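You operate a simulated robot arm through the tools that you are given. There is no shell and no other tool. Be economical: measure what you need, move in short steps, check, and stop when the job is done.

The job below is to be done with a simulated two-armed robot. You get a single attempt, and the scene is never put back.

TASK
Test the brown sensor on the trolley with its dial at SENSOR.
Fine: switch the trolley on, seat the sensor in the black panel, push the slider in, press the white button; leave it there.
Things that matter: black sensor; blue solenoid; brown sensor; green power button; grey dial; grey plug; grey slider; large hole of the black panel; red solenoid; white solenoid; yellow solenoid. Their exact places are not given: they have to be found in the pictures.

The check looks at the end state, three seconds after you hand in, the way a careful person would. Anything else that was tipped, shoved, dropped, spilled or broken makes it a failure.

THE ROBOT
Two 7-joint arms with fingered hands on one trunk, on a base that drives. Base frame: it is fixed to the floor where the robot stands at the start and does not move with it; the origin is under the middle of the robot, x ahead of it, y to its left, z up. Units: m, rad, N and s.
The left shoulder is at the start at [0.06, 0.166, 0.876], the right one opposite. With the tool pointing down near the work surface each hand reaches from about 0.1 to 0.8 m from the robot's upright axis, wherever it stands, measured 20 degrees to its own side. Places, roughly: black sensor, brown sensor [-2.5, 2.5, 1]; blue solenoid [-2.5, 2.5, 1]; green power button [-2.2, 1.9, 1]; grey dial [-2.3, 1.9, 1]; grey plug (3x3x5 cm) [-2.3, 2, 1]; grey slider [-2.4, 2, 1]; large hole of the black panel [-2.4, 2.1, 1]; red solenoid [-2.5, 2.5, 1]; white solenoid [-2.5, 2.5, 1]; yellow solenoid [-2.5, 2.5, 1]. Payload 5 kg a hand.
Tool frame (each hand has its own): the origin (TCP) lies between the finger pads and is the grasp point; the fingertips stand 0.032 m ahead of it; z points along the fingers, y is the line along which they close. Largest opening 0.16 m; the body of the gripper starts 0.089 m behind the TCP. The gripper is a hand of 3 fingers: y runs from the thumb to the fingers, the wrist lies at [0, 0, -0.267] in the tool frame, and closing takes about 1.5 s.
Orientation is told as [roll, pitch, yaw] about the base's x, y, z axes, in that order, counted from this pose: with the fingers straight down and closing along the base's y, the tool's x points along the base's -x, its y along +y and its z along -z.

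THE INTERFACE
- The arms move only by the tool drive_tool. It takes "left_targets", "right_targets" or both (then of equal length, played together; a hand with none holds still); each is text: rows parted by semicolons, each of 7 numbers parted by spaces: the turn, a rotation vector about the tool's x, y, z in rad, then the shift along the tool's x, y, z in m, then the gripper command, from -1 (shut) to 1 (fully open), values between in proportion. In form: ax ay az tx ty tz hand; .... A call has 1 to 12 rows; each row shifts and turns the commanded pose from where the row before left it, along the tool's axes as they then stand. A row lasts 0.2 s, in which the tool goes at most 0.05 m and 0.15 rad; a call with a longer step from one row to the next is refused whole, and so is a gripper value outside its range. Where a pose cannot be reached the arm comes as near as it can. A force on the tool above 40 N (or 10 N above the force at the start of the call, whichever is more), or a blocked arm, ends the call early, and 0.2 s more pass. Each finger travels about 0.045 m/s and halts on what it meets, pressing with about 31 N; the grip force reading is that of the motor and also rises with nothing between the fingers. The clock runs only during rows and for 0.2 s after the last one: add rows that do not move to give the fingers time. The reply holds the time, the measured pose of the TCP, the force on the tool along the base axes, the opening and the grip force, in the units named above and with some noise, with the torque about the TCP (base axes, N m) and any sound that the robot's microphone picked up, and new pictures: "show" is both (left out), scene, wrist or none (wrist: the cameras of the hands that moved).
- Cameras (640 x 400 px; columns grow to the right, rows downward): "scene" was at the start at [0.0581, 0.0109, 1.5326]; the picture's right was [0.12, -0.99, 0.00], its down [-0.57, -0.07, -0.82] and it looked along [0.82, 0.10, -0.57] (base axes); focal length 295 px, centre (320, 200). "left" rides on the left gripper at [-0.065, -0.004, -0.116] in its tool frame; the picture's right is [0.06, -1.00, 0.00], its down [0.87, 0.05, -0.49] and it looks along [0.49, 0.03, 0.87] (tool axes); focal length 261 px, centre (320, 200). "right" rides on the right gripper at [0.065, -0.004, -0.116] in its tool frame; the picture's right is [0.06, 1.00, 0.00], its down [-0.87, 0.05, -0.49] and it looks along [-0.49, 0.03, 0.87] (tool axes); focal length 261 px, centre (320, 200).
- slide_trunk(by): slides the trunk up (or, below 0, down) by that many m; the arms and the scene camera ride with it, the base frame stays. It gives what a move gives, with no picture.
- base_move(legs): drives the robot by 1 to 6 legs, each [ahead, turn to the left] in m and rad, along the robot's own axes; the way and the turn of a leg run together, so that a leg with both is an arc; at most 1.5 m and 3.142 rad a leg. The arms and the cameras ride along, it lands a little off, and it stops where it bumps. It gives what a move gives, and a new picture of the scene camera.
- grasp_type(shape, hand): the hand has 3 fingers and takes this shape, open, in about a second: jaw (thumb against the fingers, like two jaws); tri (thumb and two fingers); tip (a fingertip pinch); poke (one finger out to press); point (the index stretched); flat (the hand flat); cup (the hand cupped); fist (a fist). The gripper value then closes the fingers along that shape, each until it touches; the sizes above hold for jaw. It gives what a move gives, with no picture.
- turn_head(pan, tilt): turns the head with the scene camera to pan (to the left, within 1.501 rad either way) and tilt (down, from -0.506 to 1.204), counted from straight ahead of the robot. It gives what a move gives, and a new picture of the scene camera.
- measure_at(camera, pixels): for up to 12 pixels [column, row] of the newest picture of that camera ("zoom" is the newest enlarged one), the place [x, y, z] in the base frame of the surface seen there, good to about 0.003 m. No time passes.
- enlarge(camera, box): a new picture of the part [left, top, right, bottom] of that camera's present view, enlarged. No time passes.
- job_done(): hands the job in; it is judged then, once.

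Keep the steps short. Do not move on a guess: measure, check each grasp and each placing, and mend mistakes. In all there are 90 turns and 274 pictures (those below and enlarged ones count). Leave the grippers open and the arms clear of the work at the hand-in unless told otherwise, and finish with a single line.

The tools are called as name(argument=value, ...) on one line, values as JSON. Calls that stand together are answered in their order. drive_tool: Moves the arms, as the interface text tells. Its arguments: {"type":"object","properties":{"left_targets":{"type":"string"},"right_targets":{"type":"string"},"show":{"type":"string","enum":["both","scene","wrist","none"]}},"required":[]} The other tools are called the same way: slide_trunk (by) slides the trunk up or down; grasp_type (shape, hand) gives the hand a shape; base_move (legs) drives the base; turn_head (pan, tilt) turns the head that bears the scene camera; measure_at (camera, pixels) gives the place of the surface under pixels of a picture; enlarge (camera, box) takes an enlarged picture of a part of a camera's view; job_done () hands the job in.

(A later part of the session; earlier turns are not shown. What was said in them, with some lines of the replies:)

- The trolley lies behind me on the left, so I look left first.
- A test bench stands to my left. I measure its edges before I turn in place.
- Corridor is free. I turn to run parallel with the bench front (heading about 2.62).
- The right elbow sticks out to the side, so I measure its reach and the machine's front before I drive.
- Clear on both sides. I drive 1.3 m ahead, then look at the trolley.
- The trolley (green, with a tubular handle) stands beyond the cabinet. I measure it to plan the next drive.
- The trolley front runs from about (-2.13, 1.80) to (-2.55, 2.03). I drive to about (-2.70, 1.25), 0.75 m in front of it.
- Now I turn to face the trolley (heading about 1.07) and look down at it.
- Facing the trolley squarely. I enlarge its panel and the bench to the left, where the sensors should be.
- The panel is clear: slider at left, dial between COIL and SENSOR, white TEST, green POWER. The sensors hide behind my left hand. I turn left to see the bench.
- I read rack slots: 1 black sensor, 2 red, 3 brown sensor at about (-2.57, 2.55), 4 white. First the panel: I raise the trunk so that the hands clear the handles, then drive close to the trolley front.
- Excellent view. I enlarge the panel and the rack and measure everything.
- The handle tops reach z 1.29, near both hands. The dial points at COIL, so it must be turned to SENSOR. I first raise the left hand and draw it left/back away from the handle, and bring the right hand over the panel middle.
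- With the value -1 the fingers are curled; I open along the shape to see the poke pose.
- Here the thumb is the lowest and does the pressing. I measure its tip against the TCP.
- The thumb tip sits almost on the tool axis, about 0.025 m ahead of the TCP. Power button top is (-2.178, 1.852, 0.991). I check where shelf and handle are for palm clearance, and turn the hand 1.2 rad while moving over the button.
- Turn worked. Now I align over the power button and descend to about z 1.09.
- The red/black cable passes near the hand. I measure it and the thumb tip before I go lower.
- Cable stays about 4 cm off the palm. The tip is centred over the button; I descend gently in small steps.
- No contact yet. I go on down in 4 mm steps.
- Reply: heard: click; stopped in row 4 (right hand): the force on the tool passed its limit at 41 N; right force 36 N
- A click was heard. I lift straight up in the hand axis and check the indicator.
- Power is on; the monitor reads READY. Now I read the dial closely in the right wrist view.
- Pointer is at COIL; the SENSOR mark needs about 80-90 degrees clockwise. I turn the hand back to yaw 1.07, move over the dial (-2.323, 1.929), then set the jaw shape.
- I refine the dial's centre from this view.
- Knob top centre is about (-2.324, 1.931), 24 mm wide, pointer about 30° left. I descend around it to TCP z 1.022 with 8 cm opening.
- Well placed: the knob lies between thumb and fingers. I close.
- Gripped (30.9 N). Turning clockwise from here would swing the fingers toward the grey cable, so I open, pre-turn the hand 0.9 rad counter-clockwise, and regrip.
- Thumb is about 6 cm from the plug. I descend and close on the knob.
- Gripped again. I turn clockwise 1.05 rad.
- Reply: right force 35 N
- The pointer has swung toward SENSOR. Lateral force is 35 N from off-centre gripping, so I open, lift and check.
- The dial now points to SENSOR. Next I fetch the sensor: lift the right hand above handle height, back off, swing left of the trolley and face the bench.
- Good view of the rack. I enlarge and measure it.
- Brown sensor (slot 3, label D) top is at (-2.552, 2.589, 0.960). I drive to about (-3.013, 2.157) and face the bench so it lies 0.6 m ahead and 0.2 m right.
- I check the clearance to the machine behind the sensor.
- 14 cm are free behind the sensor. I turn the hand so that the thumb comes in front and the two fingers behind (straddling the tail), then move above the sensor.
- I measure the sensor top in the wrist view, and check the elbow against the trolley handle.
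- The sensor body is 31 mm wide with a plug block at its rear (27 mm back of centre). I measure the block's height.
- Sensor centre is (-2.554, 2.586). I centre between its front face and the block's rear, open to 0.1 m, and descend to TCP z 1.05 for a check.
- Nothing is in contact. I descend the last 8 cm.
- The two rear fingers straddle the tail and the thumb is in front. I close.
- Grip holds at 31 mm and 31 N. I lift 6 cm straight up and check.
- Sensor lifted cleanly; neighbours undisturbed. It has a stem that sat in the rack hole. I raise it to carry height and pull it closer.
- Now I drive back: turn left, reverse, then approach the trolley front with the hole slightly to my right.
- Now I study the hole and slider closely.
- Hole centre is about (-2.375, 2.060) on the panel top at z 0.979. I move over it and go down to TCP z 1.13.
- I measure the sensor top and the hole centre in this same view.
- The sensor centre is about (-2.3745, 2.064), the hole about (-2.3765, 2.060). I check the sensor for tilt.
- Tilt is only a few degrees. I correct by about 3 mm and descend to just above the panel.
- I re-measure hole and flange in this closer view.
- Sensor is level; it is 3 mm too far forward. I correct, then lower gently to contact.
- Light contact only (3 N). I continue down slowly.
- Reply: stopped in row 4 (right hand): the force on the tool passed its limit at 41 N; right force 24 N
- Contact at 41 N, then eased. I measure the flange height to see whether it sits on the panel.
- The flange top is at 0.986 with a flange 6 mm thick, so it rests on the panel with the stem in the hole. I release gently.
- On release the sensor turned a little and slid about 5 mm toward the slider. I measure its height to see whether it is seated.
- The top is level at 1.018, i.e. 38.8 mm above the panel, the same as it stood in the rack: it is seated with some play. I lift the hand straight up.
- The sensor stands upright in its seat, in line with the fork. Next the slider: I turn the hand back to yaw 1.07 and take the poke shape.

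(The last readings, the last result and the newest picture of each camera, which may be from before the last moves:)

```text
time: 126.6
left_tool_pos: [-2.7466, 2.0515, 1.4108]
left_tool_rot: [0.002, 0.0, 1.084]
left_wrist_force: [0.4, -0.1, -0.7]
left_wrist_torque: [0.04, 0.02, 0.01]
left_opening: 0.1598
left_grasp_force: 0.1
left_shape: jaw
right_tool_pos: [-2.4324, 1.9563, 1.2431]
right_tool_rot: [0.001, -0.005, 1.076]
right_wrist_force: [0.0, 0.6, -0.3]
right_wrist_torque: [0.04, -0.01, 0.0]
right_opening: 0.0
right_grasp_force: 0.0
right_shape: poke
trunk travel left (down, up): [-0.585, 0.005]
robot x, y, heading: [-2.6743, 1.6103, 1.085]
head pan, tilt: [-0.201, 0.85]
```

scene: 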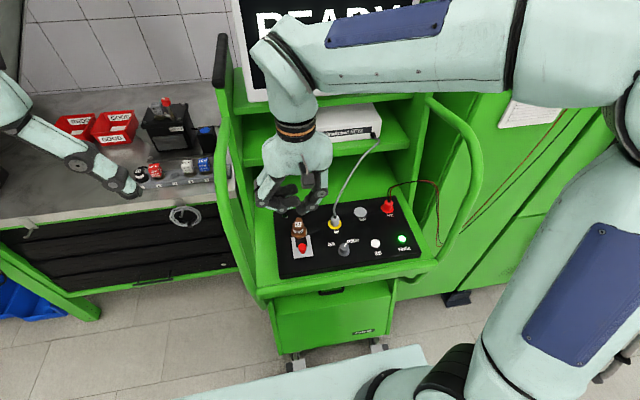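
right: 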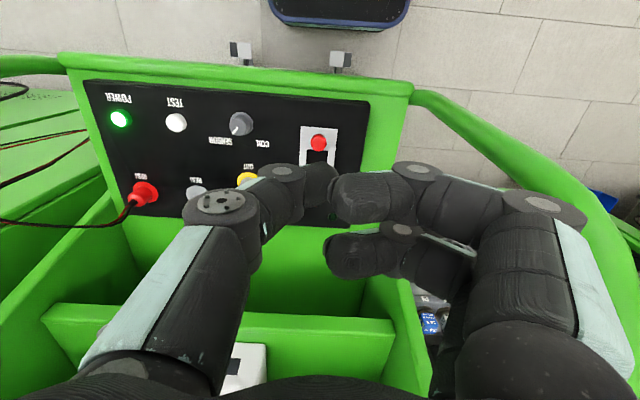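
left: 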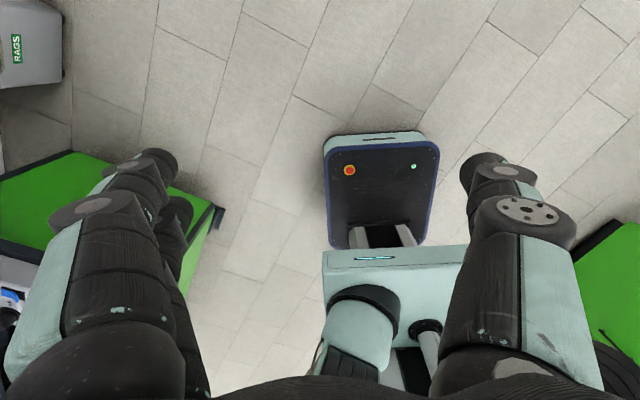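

I measure the red knob and fork in this view.

enlarge(camera="right", box=[270, 100, 370, 190])

measure_at(camera="right", pixels=[[318, 142], [312, 142], [325, 142], [318, 136], [318, 150], [305, 132], [333, 132], [305, 155], [320, 190], [318, 180]])

```text
4.44 times, centred on (320, 145) of right
```

zoom: 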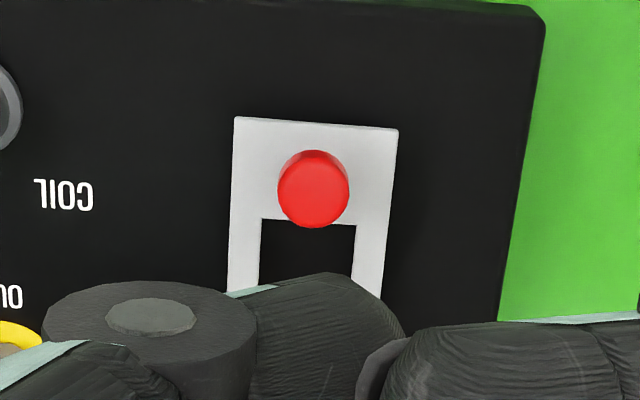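

```text
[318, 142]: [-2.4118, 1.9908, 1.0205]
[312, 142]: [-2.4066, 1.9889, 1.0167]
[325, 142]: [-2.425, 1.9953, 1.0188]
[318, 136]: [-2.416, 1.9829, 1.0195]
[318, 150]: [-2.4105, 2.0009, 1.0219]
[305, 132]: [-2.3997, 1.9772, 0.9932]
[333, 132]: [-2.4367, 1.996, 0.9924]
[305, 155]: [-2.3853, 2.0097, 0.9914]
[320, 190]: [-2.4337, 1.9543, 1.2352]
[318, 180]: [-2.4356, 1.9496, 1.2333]
```

The hand already stands 4 cm in front of the knob and in line with it. I descend to TCP z 1.026.

drive_tool(right_targets="0 0 0 0 0 0.05 1;0 0 0 0 0 0.05 1;0 0 0 0 0 0.05 1;0 0 0 0 0 0.05 1;0 0 0 0 0 0.017 1;0 0 0 0 0 0 1")

enlarge(camera="scene", box=[255, 195, 355, 275])

enlarge(camera="right", box=[240, 100, 400, 210])

```text
time: 128.0
left_tool_pos: [-2.7467, 2.0518, 1.4102]
left_tool_rot: [0.0, -0.002, 1.086]
left_wrist_force: [-0.3, -0.1, -0.1]
left_wrist_torque: [0.0, -0.05, -0.03]
left_opening: 0.1601
left_grasp_force: 0.0
left_shape: jaw
right_tool_pos: [-2.4325, 1.957, 1.0265]
right_tool_rot: [0.002, -0.006, 1.074]
right_wrist_force: [0.0, -0.3, 0.0]
right_wrist_torque: [-0.01, -0.03, -0.01]
right_opening: 0.0
right_grasp_force: 0.0
right_shape: poke
trunk travel left (down, up): [-0.585, 0.005]
robot x, y, heading: [-2.676, 1.6096, 1.081]
head pan, tilt: [-0.201, 0.85]
```

scene: 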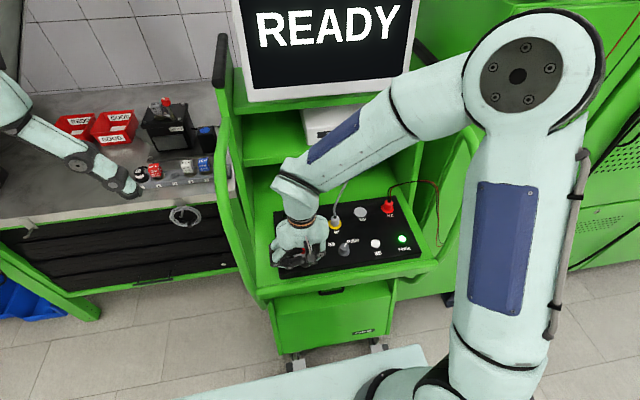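
right: 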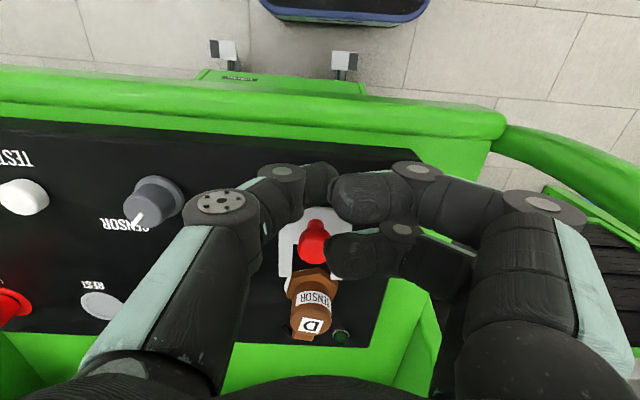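

```text
5.00 times, centred on (305, 235) of scene
```

zoom: 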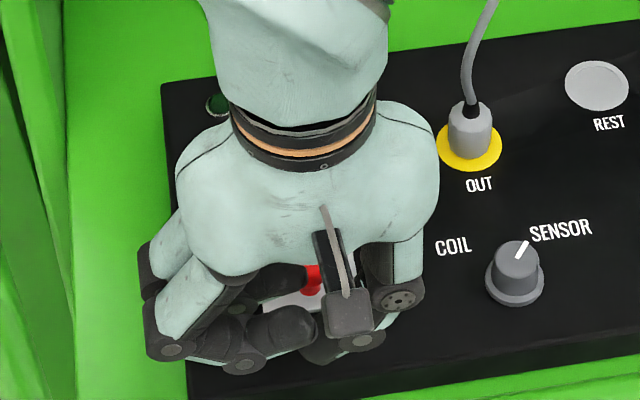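

```text
3.64 times, centred on (320, 155) of right
```

zoom: 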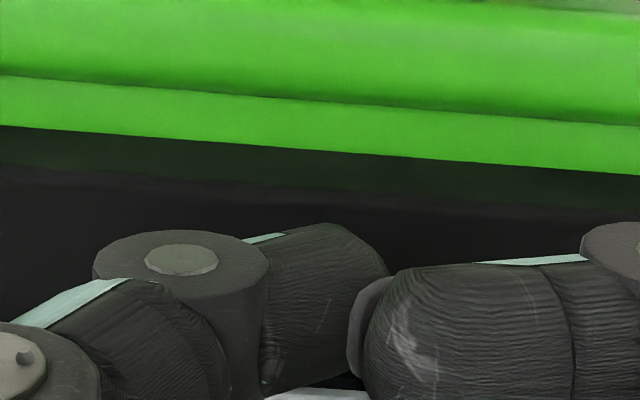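

The second curled finger sits ahead of the thumb. I check its height against knob and sensor.

measure_at(camera="right", pixels=[[340, 250], [330, 255], [340, 272], [370, 275], [400, 280], [360, 205], [335, 195], [318, 185], [440, 282], [313, 235]])

measure_at(camera="zoom", pixels=[[260, 330]])

enlarge(camera="scene", box=[285, 235, 335, 270])

measure_at(camera="zoom", pixels=[[90, 220], [170, 130], [60, 330], [230, 350], [200, 220], [150, 330], [250, 300]])

```text
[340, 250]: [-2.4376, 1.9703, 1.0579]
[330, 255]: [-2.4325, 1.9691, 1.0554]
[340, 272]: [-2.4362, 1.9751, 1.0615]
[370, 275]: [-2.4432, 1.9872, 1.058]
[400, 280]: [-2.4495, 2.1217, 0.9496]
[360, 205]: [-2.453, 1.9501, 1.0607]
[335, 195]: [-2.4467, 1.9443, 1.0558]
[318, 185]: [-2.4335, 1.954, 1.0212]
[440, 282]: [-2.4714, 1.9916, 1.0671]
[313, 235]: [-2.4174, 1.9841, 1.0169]
```

```text
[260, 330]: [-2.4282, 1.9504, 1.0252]
```

```text
11.43 times, centred on (310, 252) of scene
```

zoom: 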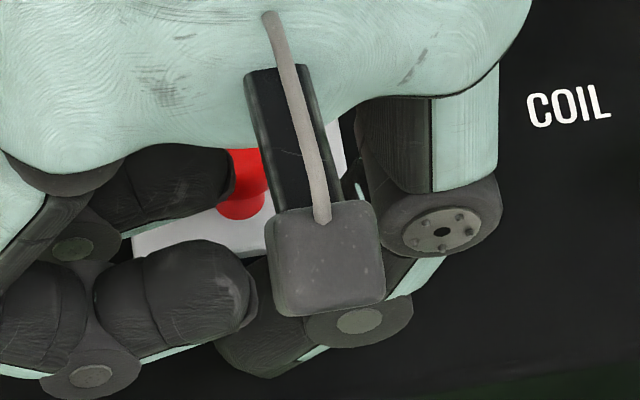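

```text
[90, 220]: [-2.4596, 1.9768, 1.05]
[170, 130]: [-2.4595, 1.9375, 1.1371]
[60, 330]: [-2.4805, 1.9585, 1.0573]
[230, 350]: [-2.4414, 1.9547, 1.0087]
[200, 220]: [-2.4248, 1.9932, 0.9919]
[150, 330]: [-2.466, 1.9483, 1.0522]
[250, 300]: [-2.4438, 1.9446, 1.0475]
```

Curled fingers clear the sensor by about 2 cm. I push forward gently.

drive_tool(right_targets="0 0 0 -0.008 0 0 1;0 0 0 -0.008 0 0 1;0 0 0 -0.005 0 0 1;0 0 0 -0.005 0 0 1;0 0 0 -0.005 0 0 1;0 0 0 -0.004 0 0 1")

enlarge(camera="right", box=[250, 180, 400, 350])

```text
time: 129.4
left_tool_pos: [-2.7476, 2.052, 1.4101]
left_tool_rot: [0.002, 0.0, 1.082]
left_wrist_force: [0.2, -0.5, -0.6]
left_wrist_torque: [-0.01, -0.03, 0.0]
left_opening: 0.16
left_grasp_force: 0.1
left_shape: jaw
right_tool_pos: [-2.4161, 1.9877, 1.0268]
right_tool_rot: [0.002, -0.006, 1.076]
right_wrist_force: [0.2, 0.3, 0.5]
right_wrist_torque: [0.02, -0.01, 0.0]
right_opening: 0.0
right_grasp_force: 0.0
right_shape: poke
trunk travel left (down, up): [-0.585, 0.005]
robot x, y, heading: [-2.677, 1.6116, 1.082]
head pan, tilt: [-0.201, 0.85]
```

scene: 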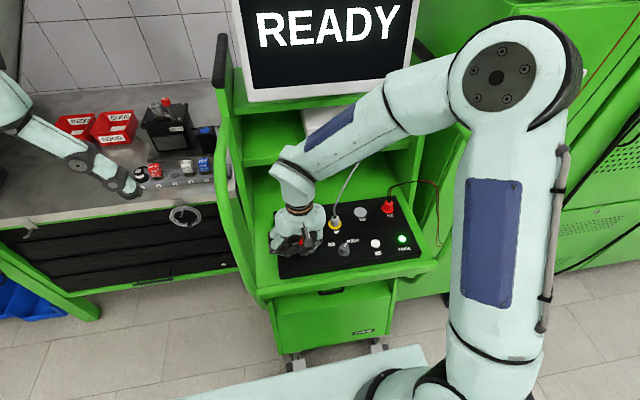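
right: 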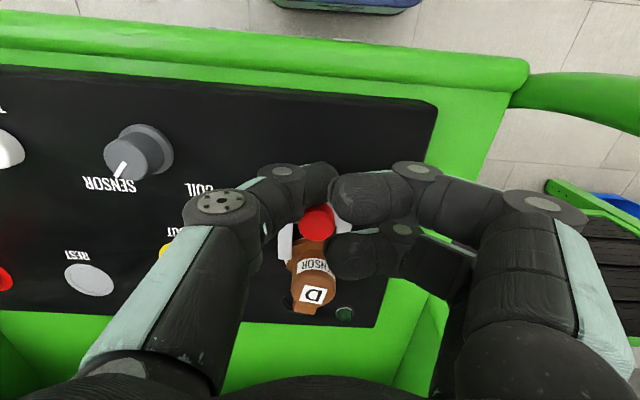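

```text
2.35 times, centred on (325, 265) of right
```

zoom: 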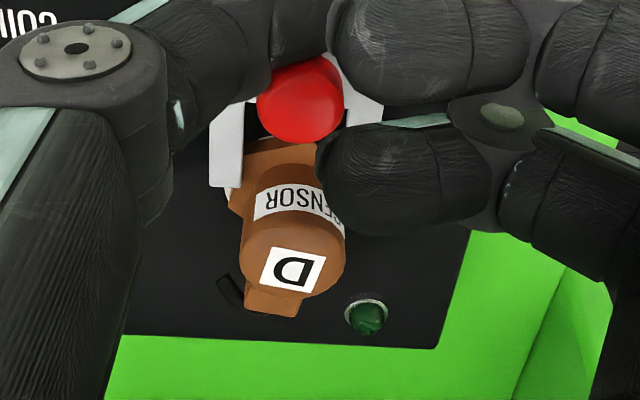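

No resistance yet. I measure where the knob and the sensor are now.

measure_at(camera="zoom", pixels=[[300, 105], [300, 80], [230, 150], [225, 180], [250, 195], [290, 265], [255, 250], [330, 270], [360, 110]])

drive_tool(right_targets="0 0 0 -0.003 0 0 1;0 0 0 -0.003 0 0 1;0 0 0 -0.003 0 0 1", show="wrist")

enlarge(camera="right", box=[250, 180, 400, 350])

```text
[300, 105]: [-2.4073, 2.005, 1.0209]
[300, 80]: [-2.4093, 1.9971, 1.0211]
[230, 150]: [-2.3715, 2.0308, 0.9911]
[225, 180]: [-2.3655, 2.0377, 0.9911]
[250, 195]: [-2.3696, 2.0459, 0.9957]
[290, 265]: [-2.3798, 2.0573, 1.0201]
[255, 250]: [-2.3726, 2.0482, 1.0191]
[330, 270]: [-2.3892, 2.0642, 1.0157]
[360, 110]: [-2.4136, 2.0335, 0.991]
```

```text
time: 130.2
left_tool_pos: [-2.7472, 2.051, 1.4097]
left_tool_rot: [0.0, -0.001, 1.085]
left_wrist_force: [0.1, -0.1, 0.4]
left_wrist_torque: [-0.01, 0.01, 0.02]
left_opening: 0.1601
left_grasp_force: 0.1
left_shape: jaw
right_tool_pos: [-2.4099, 1.9956, 1.027]
right_tool_rot: [0.003, -0.004, 1.074]
right_wrist_force: [0.1, -1.2, -0.3]
right_wrist_torque: [-0.01, -0.02, 0.01]
right_opening: 0.0
right_grasp_force: 0.1
right_shape: poke
trunk travel left (down, up): [-0.585, 0.005]
robot x, y, heading: [-2.6809, 1.6107, 1.086]
head pan, tilt: [-0.201, 0.85]
```

right: 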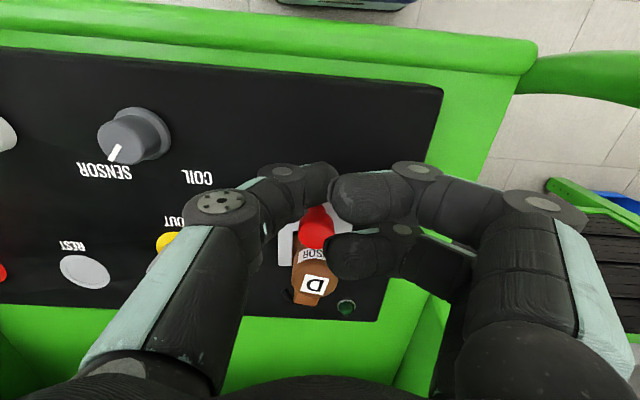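

```text
2.35 times, centred on (325, 265) of right
```

zoom: 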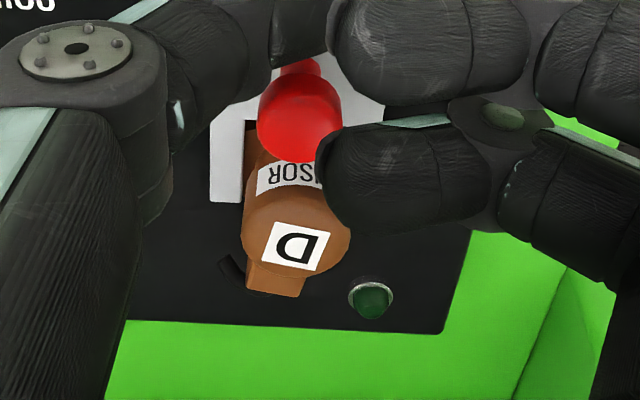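

The slider moves along with the thumb and its prongs are around the sensor. I push on in small steps.

drive_tool(right_targets="0 0 0 -0.003 0 0 1;0 0 0 -0.003 0 0 1;0 0 0 -0.003 0 0 1;0 0 0 -0.002 0 0 1", show="wrist")

enlarge(camera="right", box=[250, 180, 400, 350])

measure_at(camera="zoom", pixels=[[300, 105], [295, 75], [225, 180], [225, 160], [290, 240], [300, 290]])

```text
time: 131.2
left_tool_pos: [-2.7477, 2.0501, 1.41]
left_tool_rot: [0.002, -0.001, 1.082]
left_wrist_force: [0.2, -0.9, -0.4]
left_wrist_torque: [-0.02, 0.0, -0.01]
left_opening: 0.16
left_grasp_force: 0.0
left_shape: jaw
right_tool_pos: [-2.4062, 2.0033, 1.0265]
right_tool_rot: [0.001, -0.004, 1.071]
right_wrist_force: [-3.7, -9.0, 0.2]
right_wrist_torque: [-0.17, 0.07, -0.03]
right_opening: 0.0
right_grasp_force: 0.0
right_shape: poke
trunk travel left (down, up): [-0.585, 0.005]
robot x, y, heading: [-2.6737, 1.6099, 1.086]
head pan, tilt: [-0.201, 0.85]
```

right: 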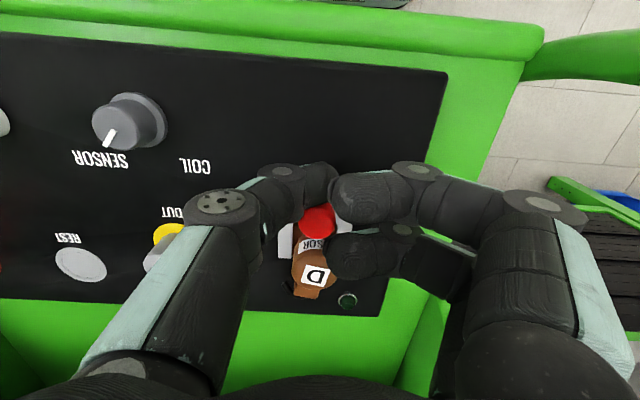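

```text
2.35 times, centred on (325, 265) of right
```

zoom: 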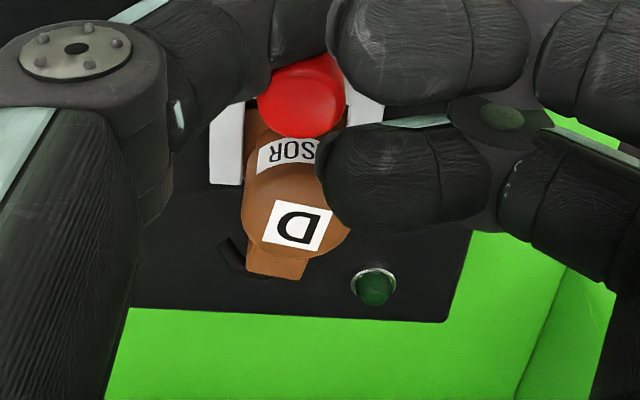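

```text
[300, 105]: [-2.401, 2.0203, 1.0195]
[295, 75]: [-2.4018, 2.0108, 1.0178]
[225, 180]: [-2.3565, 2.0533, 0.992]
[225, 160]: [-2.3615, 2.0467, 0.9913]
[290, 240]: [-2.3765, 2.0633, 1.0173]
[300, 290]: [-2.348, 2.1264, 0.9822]
```

About 10 N of resistance now. I press a little more to be sure of the stop.

drive_tool(right_targets="0 0 0 -0.002 0 0 1;0 0 0 -0.002 0 0 1", show="none")

enlarge(camera="right", box=[250, 180, 400, 350])

measure_at(camera="zoom", pixels=[[300, 105], [225, 180], [225, 160], [290, 240]])

```text
time: 131.8
left_tool_pos: [-2.7481, 2.0484, 1.4098]
left_tool_rot: [0.0, -0.003, 1.083]
left_wrist_force: [0.4, -0.7, -0.1]
left_wrist_torque: [0.0, 0.0, -0.01]
left_opening: 0.1601
left_grasp_force: 0.1
left_shape: jaw
right_tool_pos: [-2.4065, 2.0053, 1.0267]
right_tool_rot: [-0.001, 0.0, 1.073]
right_wrist_force: [-14.9, -29.3, -4.4]
right_wrist_torque: [-0.53, 0.3, -0.07]
right_opening: 0.0
right_grasp_force: 0.0
right_shape: poke
trunk travel left (down, up): [-0.585, 0.005]
robot x, y, heading: [-2.6746, 1.6064, 1.08]
head pan, tilt: [-0.201, 0.85]
```

```text
2.35 times, centred on (325, 265) of right
```

zoom: 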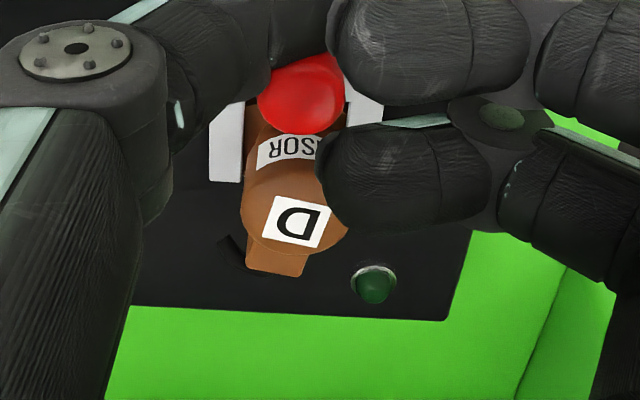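

```text
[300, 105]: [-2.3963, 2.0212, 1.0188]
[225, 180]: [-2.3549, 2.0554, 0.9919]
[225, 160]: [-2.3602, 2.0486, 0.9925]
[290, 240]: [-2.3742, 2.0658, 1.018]
```

A firm stop at 33 N: the slider is in. I back off, lift and look.

drive_tool(right_targets="0 0 0 0.005 0 0 1;0 0 0 0.015 0 0 1;0 0 0 0.025 0 0 1;0 0 0 0 0 -0.05 1;0 0 0 0 0 -0.05 1;0 0 0 0 0 -0.05 1;0 0 0 0 -0.04 0 1;0 0 0 0 -0.045 0 1;0 0 0 0 -0.045 0 1;0 0 0 0 -0.045 0 1")

enlarge(camera="scene", box=[275, 205, 335, 255])

```text
time: 134.0
left_tool_pos: [-2.7458, 2.0495, 1.4099]
left_tool_rot: [0.002, 0.001, 1.081]
left_wrist_force: [-0.5, 0.8, 0.4]
left_wrist_torque: [0.01, 0.05, 0.03]
left_opening: 0.16
left_grasp_force: 0.0
left_shape: jaw
right_tool_pos: [-2.2713, 1.8831, 1.1788]
right_tool_rot: [0.003, -0.004, 1.075]
right_wrist_force: [-0.6, 0.7, -0.2]
right_wrist_torque: [0.0, 0.05, 0.03]
right_opening: 0.0003
right_grasp_force: 0.1
right_shape: poke
trunk travel left (down, up): [-0.585, 0.005]
robot x, y, heading: [-2.6754, 1.6134, 1.082]
head pan, tilt: [-0.201, 0.85]
```

scene: 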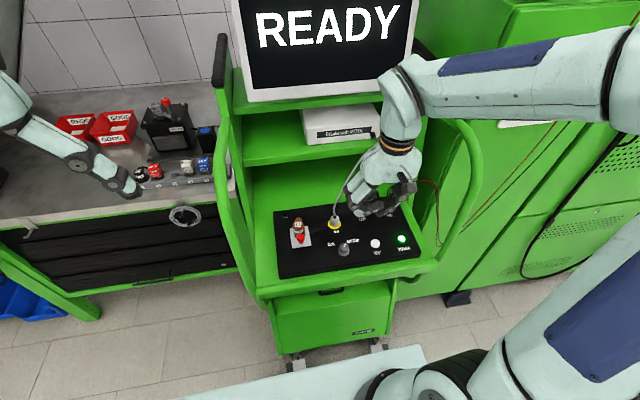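
right: 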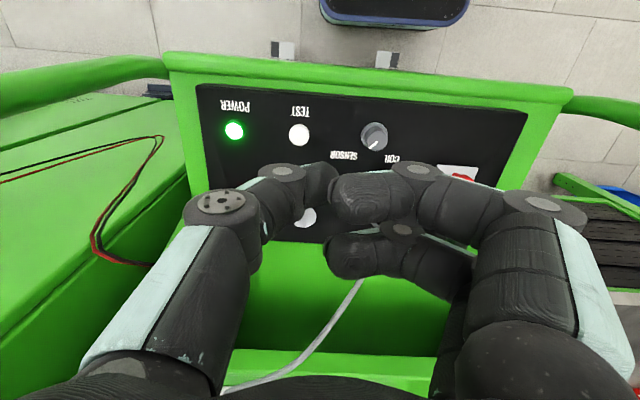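

```text
8.00 times, centred on (305, 230) of scene
```

zoom: 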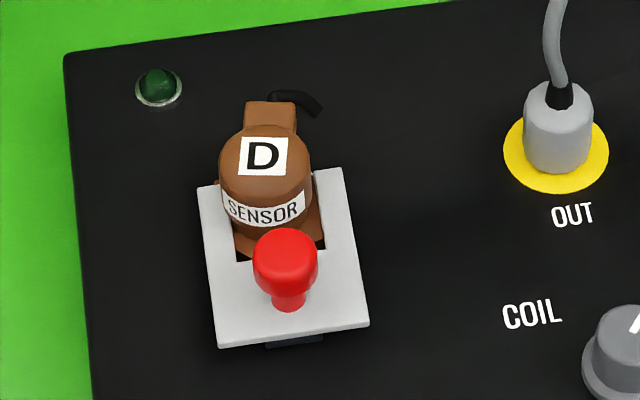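

The fork is locked over the sensor flange. Now the white TEST button at (-2.241, 1.890): I align and descend to just above it.

drive_tool(right_targets="0 0 0 -0.0204 -0.0235 0 1;0 0 0 0 0 0.05 1;0 0 0 0 0 0.05 1;0 0 0 0 0 0.04 1;0 0 0 0 0 0.01 1;0 0 0 0 0 0 1")

measure_at(camera="right", pixels=[[318, 180], [325, 190], [310, 165], [300, 160]])

enlarge(camera="right", box=[240, 110, 400, 210])

```text
time: 135.4
left_tool_pos: [-2.7476, 2.0507, 1.4102]
left_tool_rot: [0.001, 0.0, 1.083]
left_wrist_force: [0.0, 0.1, 0.0]
left_wrist_torque: [-0.01, 0.01, 0.04]
left_opening: 0.1603
left_grasp_force: 0.0
left_shape: jaw
right_tool_pos: [-2.2423, 1.8952, 1.0271]
right_tool_rot: [0.002, -0.004, 1.076]
right_wrist_force: [0.1, 0.2, 0.3]
right_wrist_torque: [-0.01, 0.0, -0.02]
right_opening: 0.0
right_grasp_force: 0.1
right_shape: poke
trunk travel left (down, up): [-0.585, 0.005]
robot x, y, heading: [-2.6743, 1.6089, 1.083]
head pan, tilt: [-0.201, 0.85]
```

scene: 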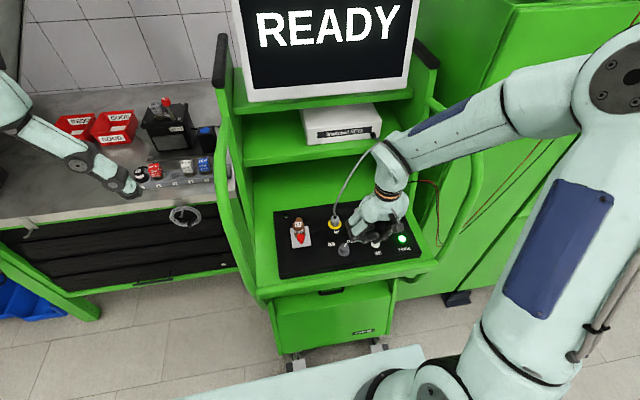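
right: 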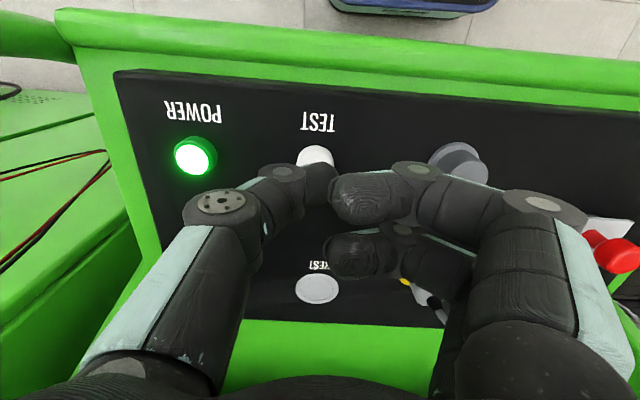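

```text
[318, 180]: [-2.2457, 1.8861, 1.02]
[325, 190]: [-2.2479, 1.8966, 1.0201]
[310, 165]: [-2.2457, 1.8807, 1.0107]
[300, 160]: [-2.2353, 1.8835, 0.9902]
```

```text
4.00 times, centred on (320, 160) of right
```

zoom: 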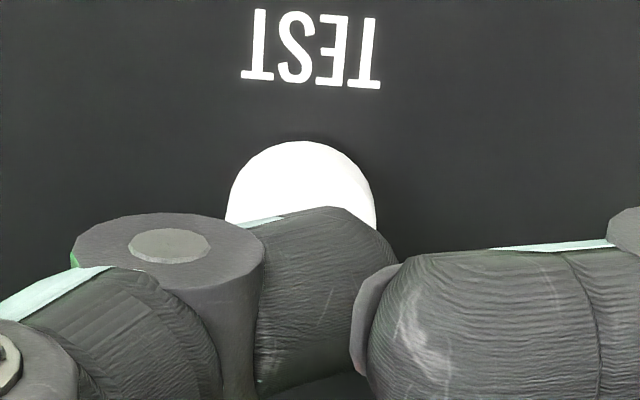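

The tip is about 4 mm too far forward. I correct and press down until the click.

drive_tool(right_targets="0 0 0 0.004 -0.003 0 1;0 0 0 0 0 0.004 1;0 0 0 0 0 0.004 1;0 0 0 0 0 0.004 1;0 0 0 0 0 0.003 1;0 0 0 0 0 0.002 1")

```text
time: 136.9
left_tool_pos: [-2.7464, 2.0493, 1.411]
left_tool_rot: [-0.001, -0.001, 1.081]
left_wrist_force: [0.2, 0.2, -0.1]
left_wrist_torque: [-0.02, -0.01, 0.02]
left_opening: 0.1599
left_grasp_force: 0.0
left_shape: jaw
right_tool_pos: [-2.2379, 1.8895, 1.012]
right_tool_rot: [0.002, -0.016, 1.071]
right_wrist_force: [1.1, 1.0, 21.1]
right_wrist_torque: [0.12, 0.52, -0.05]
right_opening: 0.0004
right_grasp_force: 0.1
right_shape: poke
trunk travel left (down, up): [-0.585, 0.005]
robot x, y, heading: [-2.6743, 1.6081, 1.08]
head pan, tilt: [-0.201, 0.85]
heard: click
stopped in row 6 (right hand): the force on the tool passed its limit at 41 N (the readings are from after the stop); the commanded pose is now the measured one
```

scene: 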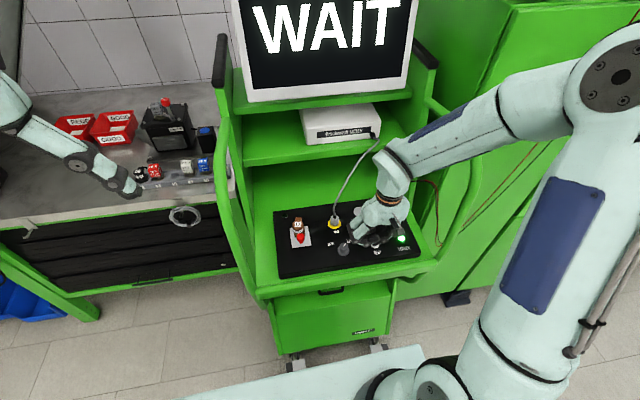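
right: 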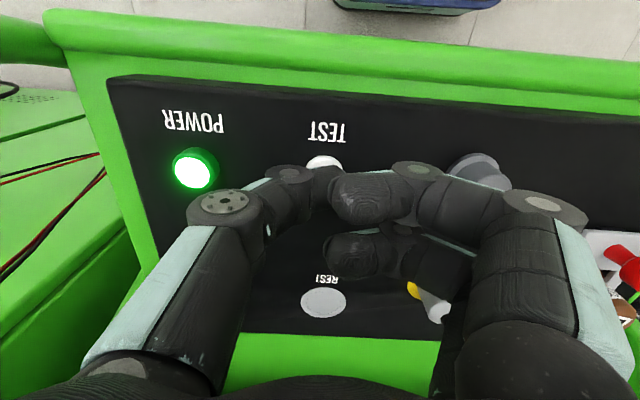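

A click, and the monitor shows WAIT. I lift straight off and watch for the result.

drive_tool(right_targets="0 0 0 0 0 -0.01 1;0 0 0 0 0 -0.03 1;0 0 0 0 0 -0.05 1;0 0 0 0 0 -0.05 1;0 0 0 0 0 -0.05 1;0 0 0 0 0 -0.05 1;0 0 0 0 0 -0.05 1;0 0 0 0 0 -0.05 1;0 0 0 0.04 0 0 1;0 0 0 0.05 0 0 1;0 0 0 0.05 0 0 1;0 0 0 0.05 0 0 1", show="scene")

grasp_type(hand="right", shape="jaw")

drive_tool(right_targets="0 0 0 0 0 0 1;0 0 0 0 0 0 1;0 0 0 0 0 0 1;0 0 0 0 0 0 1;0 0 0 0 0 0 1;0 0 0 0 0 0 1", show="scene")

enlarge(camera="scene", box=[260, 190, 430, 290])

```text
time: 139.5
left_tool_pos: [-2.7468, 2.0506, 1.4107]
left_tool_rot: [0.003, -0.003, 1.082]
left_wrist_force: [0.5, -0.6, 1.1]
left_wrist_torque: [0.03, 0.03, 0.0]
left_opening: 0.16
left_grasp_force: 0.0
left_shape: jaw
right_tool_pos: [-2.3332, 1.7181, 1.3484]
right_tool_rot: [0.002, -0.008, 1.074]
right_wrist_force: [-0.6, 0.1, 0.0]
right_wrist_torque: [0.02, -0.04, 0.02]
right_opening: 0.0
right_grasp_force: 0.1
right_shape: poke
trunk travel left (down, up): [-0.585, 0.005]
robot x, y, heading: [-2.6794, 1.6099, 1.079]
head pan, tilt: [-0.201, 0.85]
```

scene: 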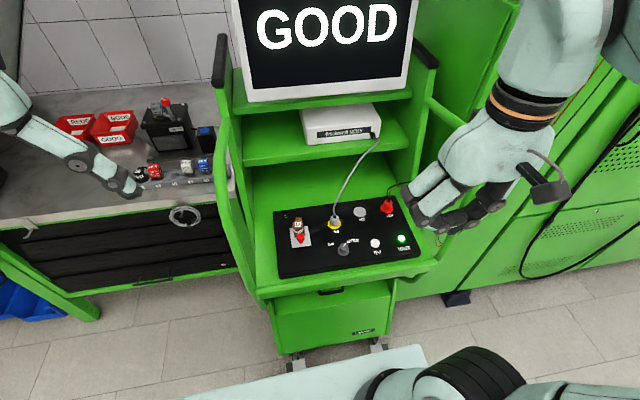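

```text
time: 140.4
left_tool_pos: [-2.7459, 2.0496, 1.4101]
left_tool_rot: [0.0, 0.0, 1.081]
left_wrist_force: [-0.2, 0.2, -0.9]
left_wrist_torque: [-0.01, -0.01, 0.03]
left_opening: 0.1599
left_grasp_force: 0.1
left_shape: jaw
right_tool_pos: [-2.3326, 1.7194, 1.3482]
right_tool_rot: [0.003, -0.007, 1.072]
right_wrist_force: [0.0, -0.6, 0.0]
right_wrist_torque: [0.02, 0.04, -0.03]
right_opening: 0.1598
right_grasp_force: 0.0
right_shape: jaw
trunk travel left (down, up): [-0.585, 0.005]
robot x, y, heading: [-2.6766, 1.6121, 1.082]
head pan, tilt: [-0.201, 0.85]
```

```text
time: 141.8
left_tool_pos: [-2.7461, 2.0509, 1.409]
left_tool_rot: [0.002, 0.001, 1.082]
left_wrist_force: [-0.6, 0.7, -0.4]
left_wrist_torque: [-0.01, 0.01, -0.02]
left_opening: 0.1599
left_grasp_force: 0.1
left_shape: jaw
right_tool_pos: [-2.3321, 1.7194, 1.3485]
right_tool_rot: [0.002, -0.009, 1.072]
right_wrist_force: [-0.9, 0.3, 0.2]
right_wrist_torque: [-0.02, -0.02, 0.0]
right_opening: 0.1597
right_grasp_force: 0.1
right_shape: jaw
trunk travel left (down, up): [-0.585, 0.005]
robot x, y, heading: [-2.6768, 1.611, 1.076]
head pan, tilt: [-0.201, 0.85]
```

scene: 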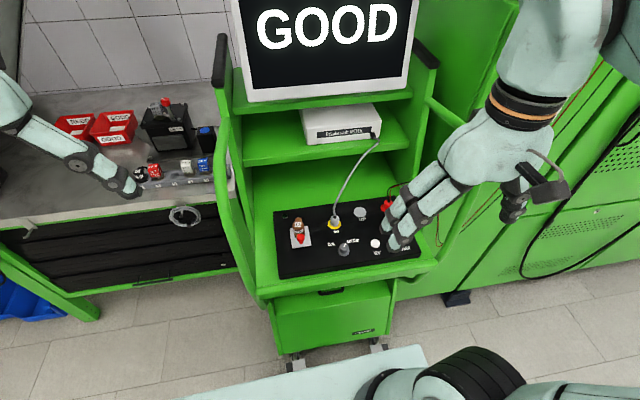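

```text
3.76 times, centred on (345, 240) of scene
```

zoom: 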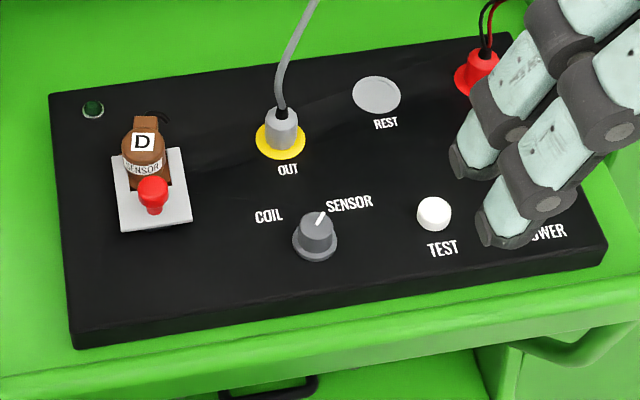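

The monitor shows GOOD; sensor, slider, dial and power are as wanted. I back the robot away so the arms are clear.

base_move(legs=[[-0.3, 0]])

```text
time: 143.9
left_tool_pos: [-2.8879, 1.7824, 1.4097]
left_tool_rot: [0.001, -0.001, 1.079]
left_wrist_force: [-0.2, 0.0, 0.2]
left_wrist_torque: [0.05, -0.04, 0.0]
left_opening: 0.1599
left_grasp_force: 0.0
left_shape: jaw
right_tool_pos: [-2.4758, 1.4503, 1.3481]
right_tool_rot: [0.002, -0.009, 1.069]
right_wrist_force: [-0.6, -1.2, -0.1]
right_wrist_torque: [0.04, -0.03, -0.03]
right_opening: 0.1602
right_grasp_force: 0.1
right_shape: jaw
trunk travel left (down, up): [-0.585, 0.005]
robot x, y, heading: [-2.8187, 1.3423, 1.078]
head pan, tilt: [-0.201, 0.85]
```

scene: 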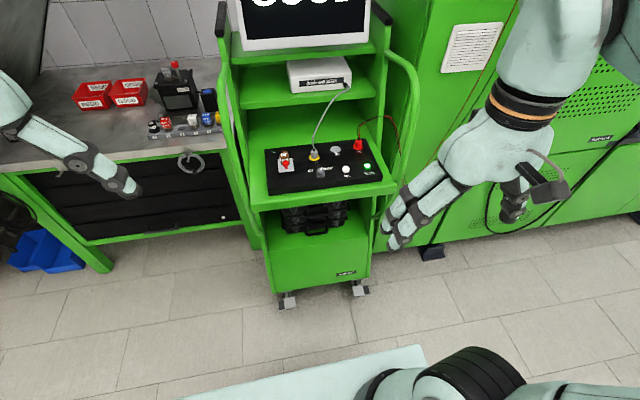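

All clear and undisturbed; I hand in.

job_done()

```text
The job is handed in.
```

The brown sensor is in the black panel with the slider pushed in, the dial is at SENSOR, the power is on, and the test read GOOD.
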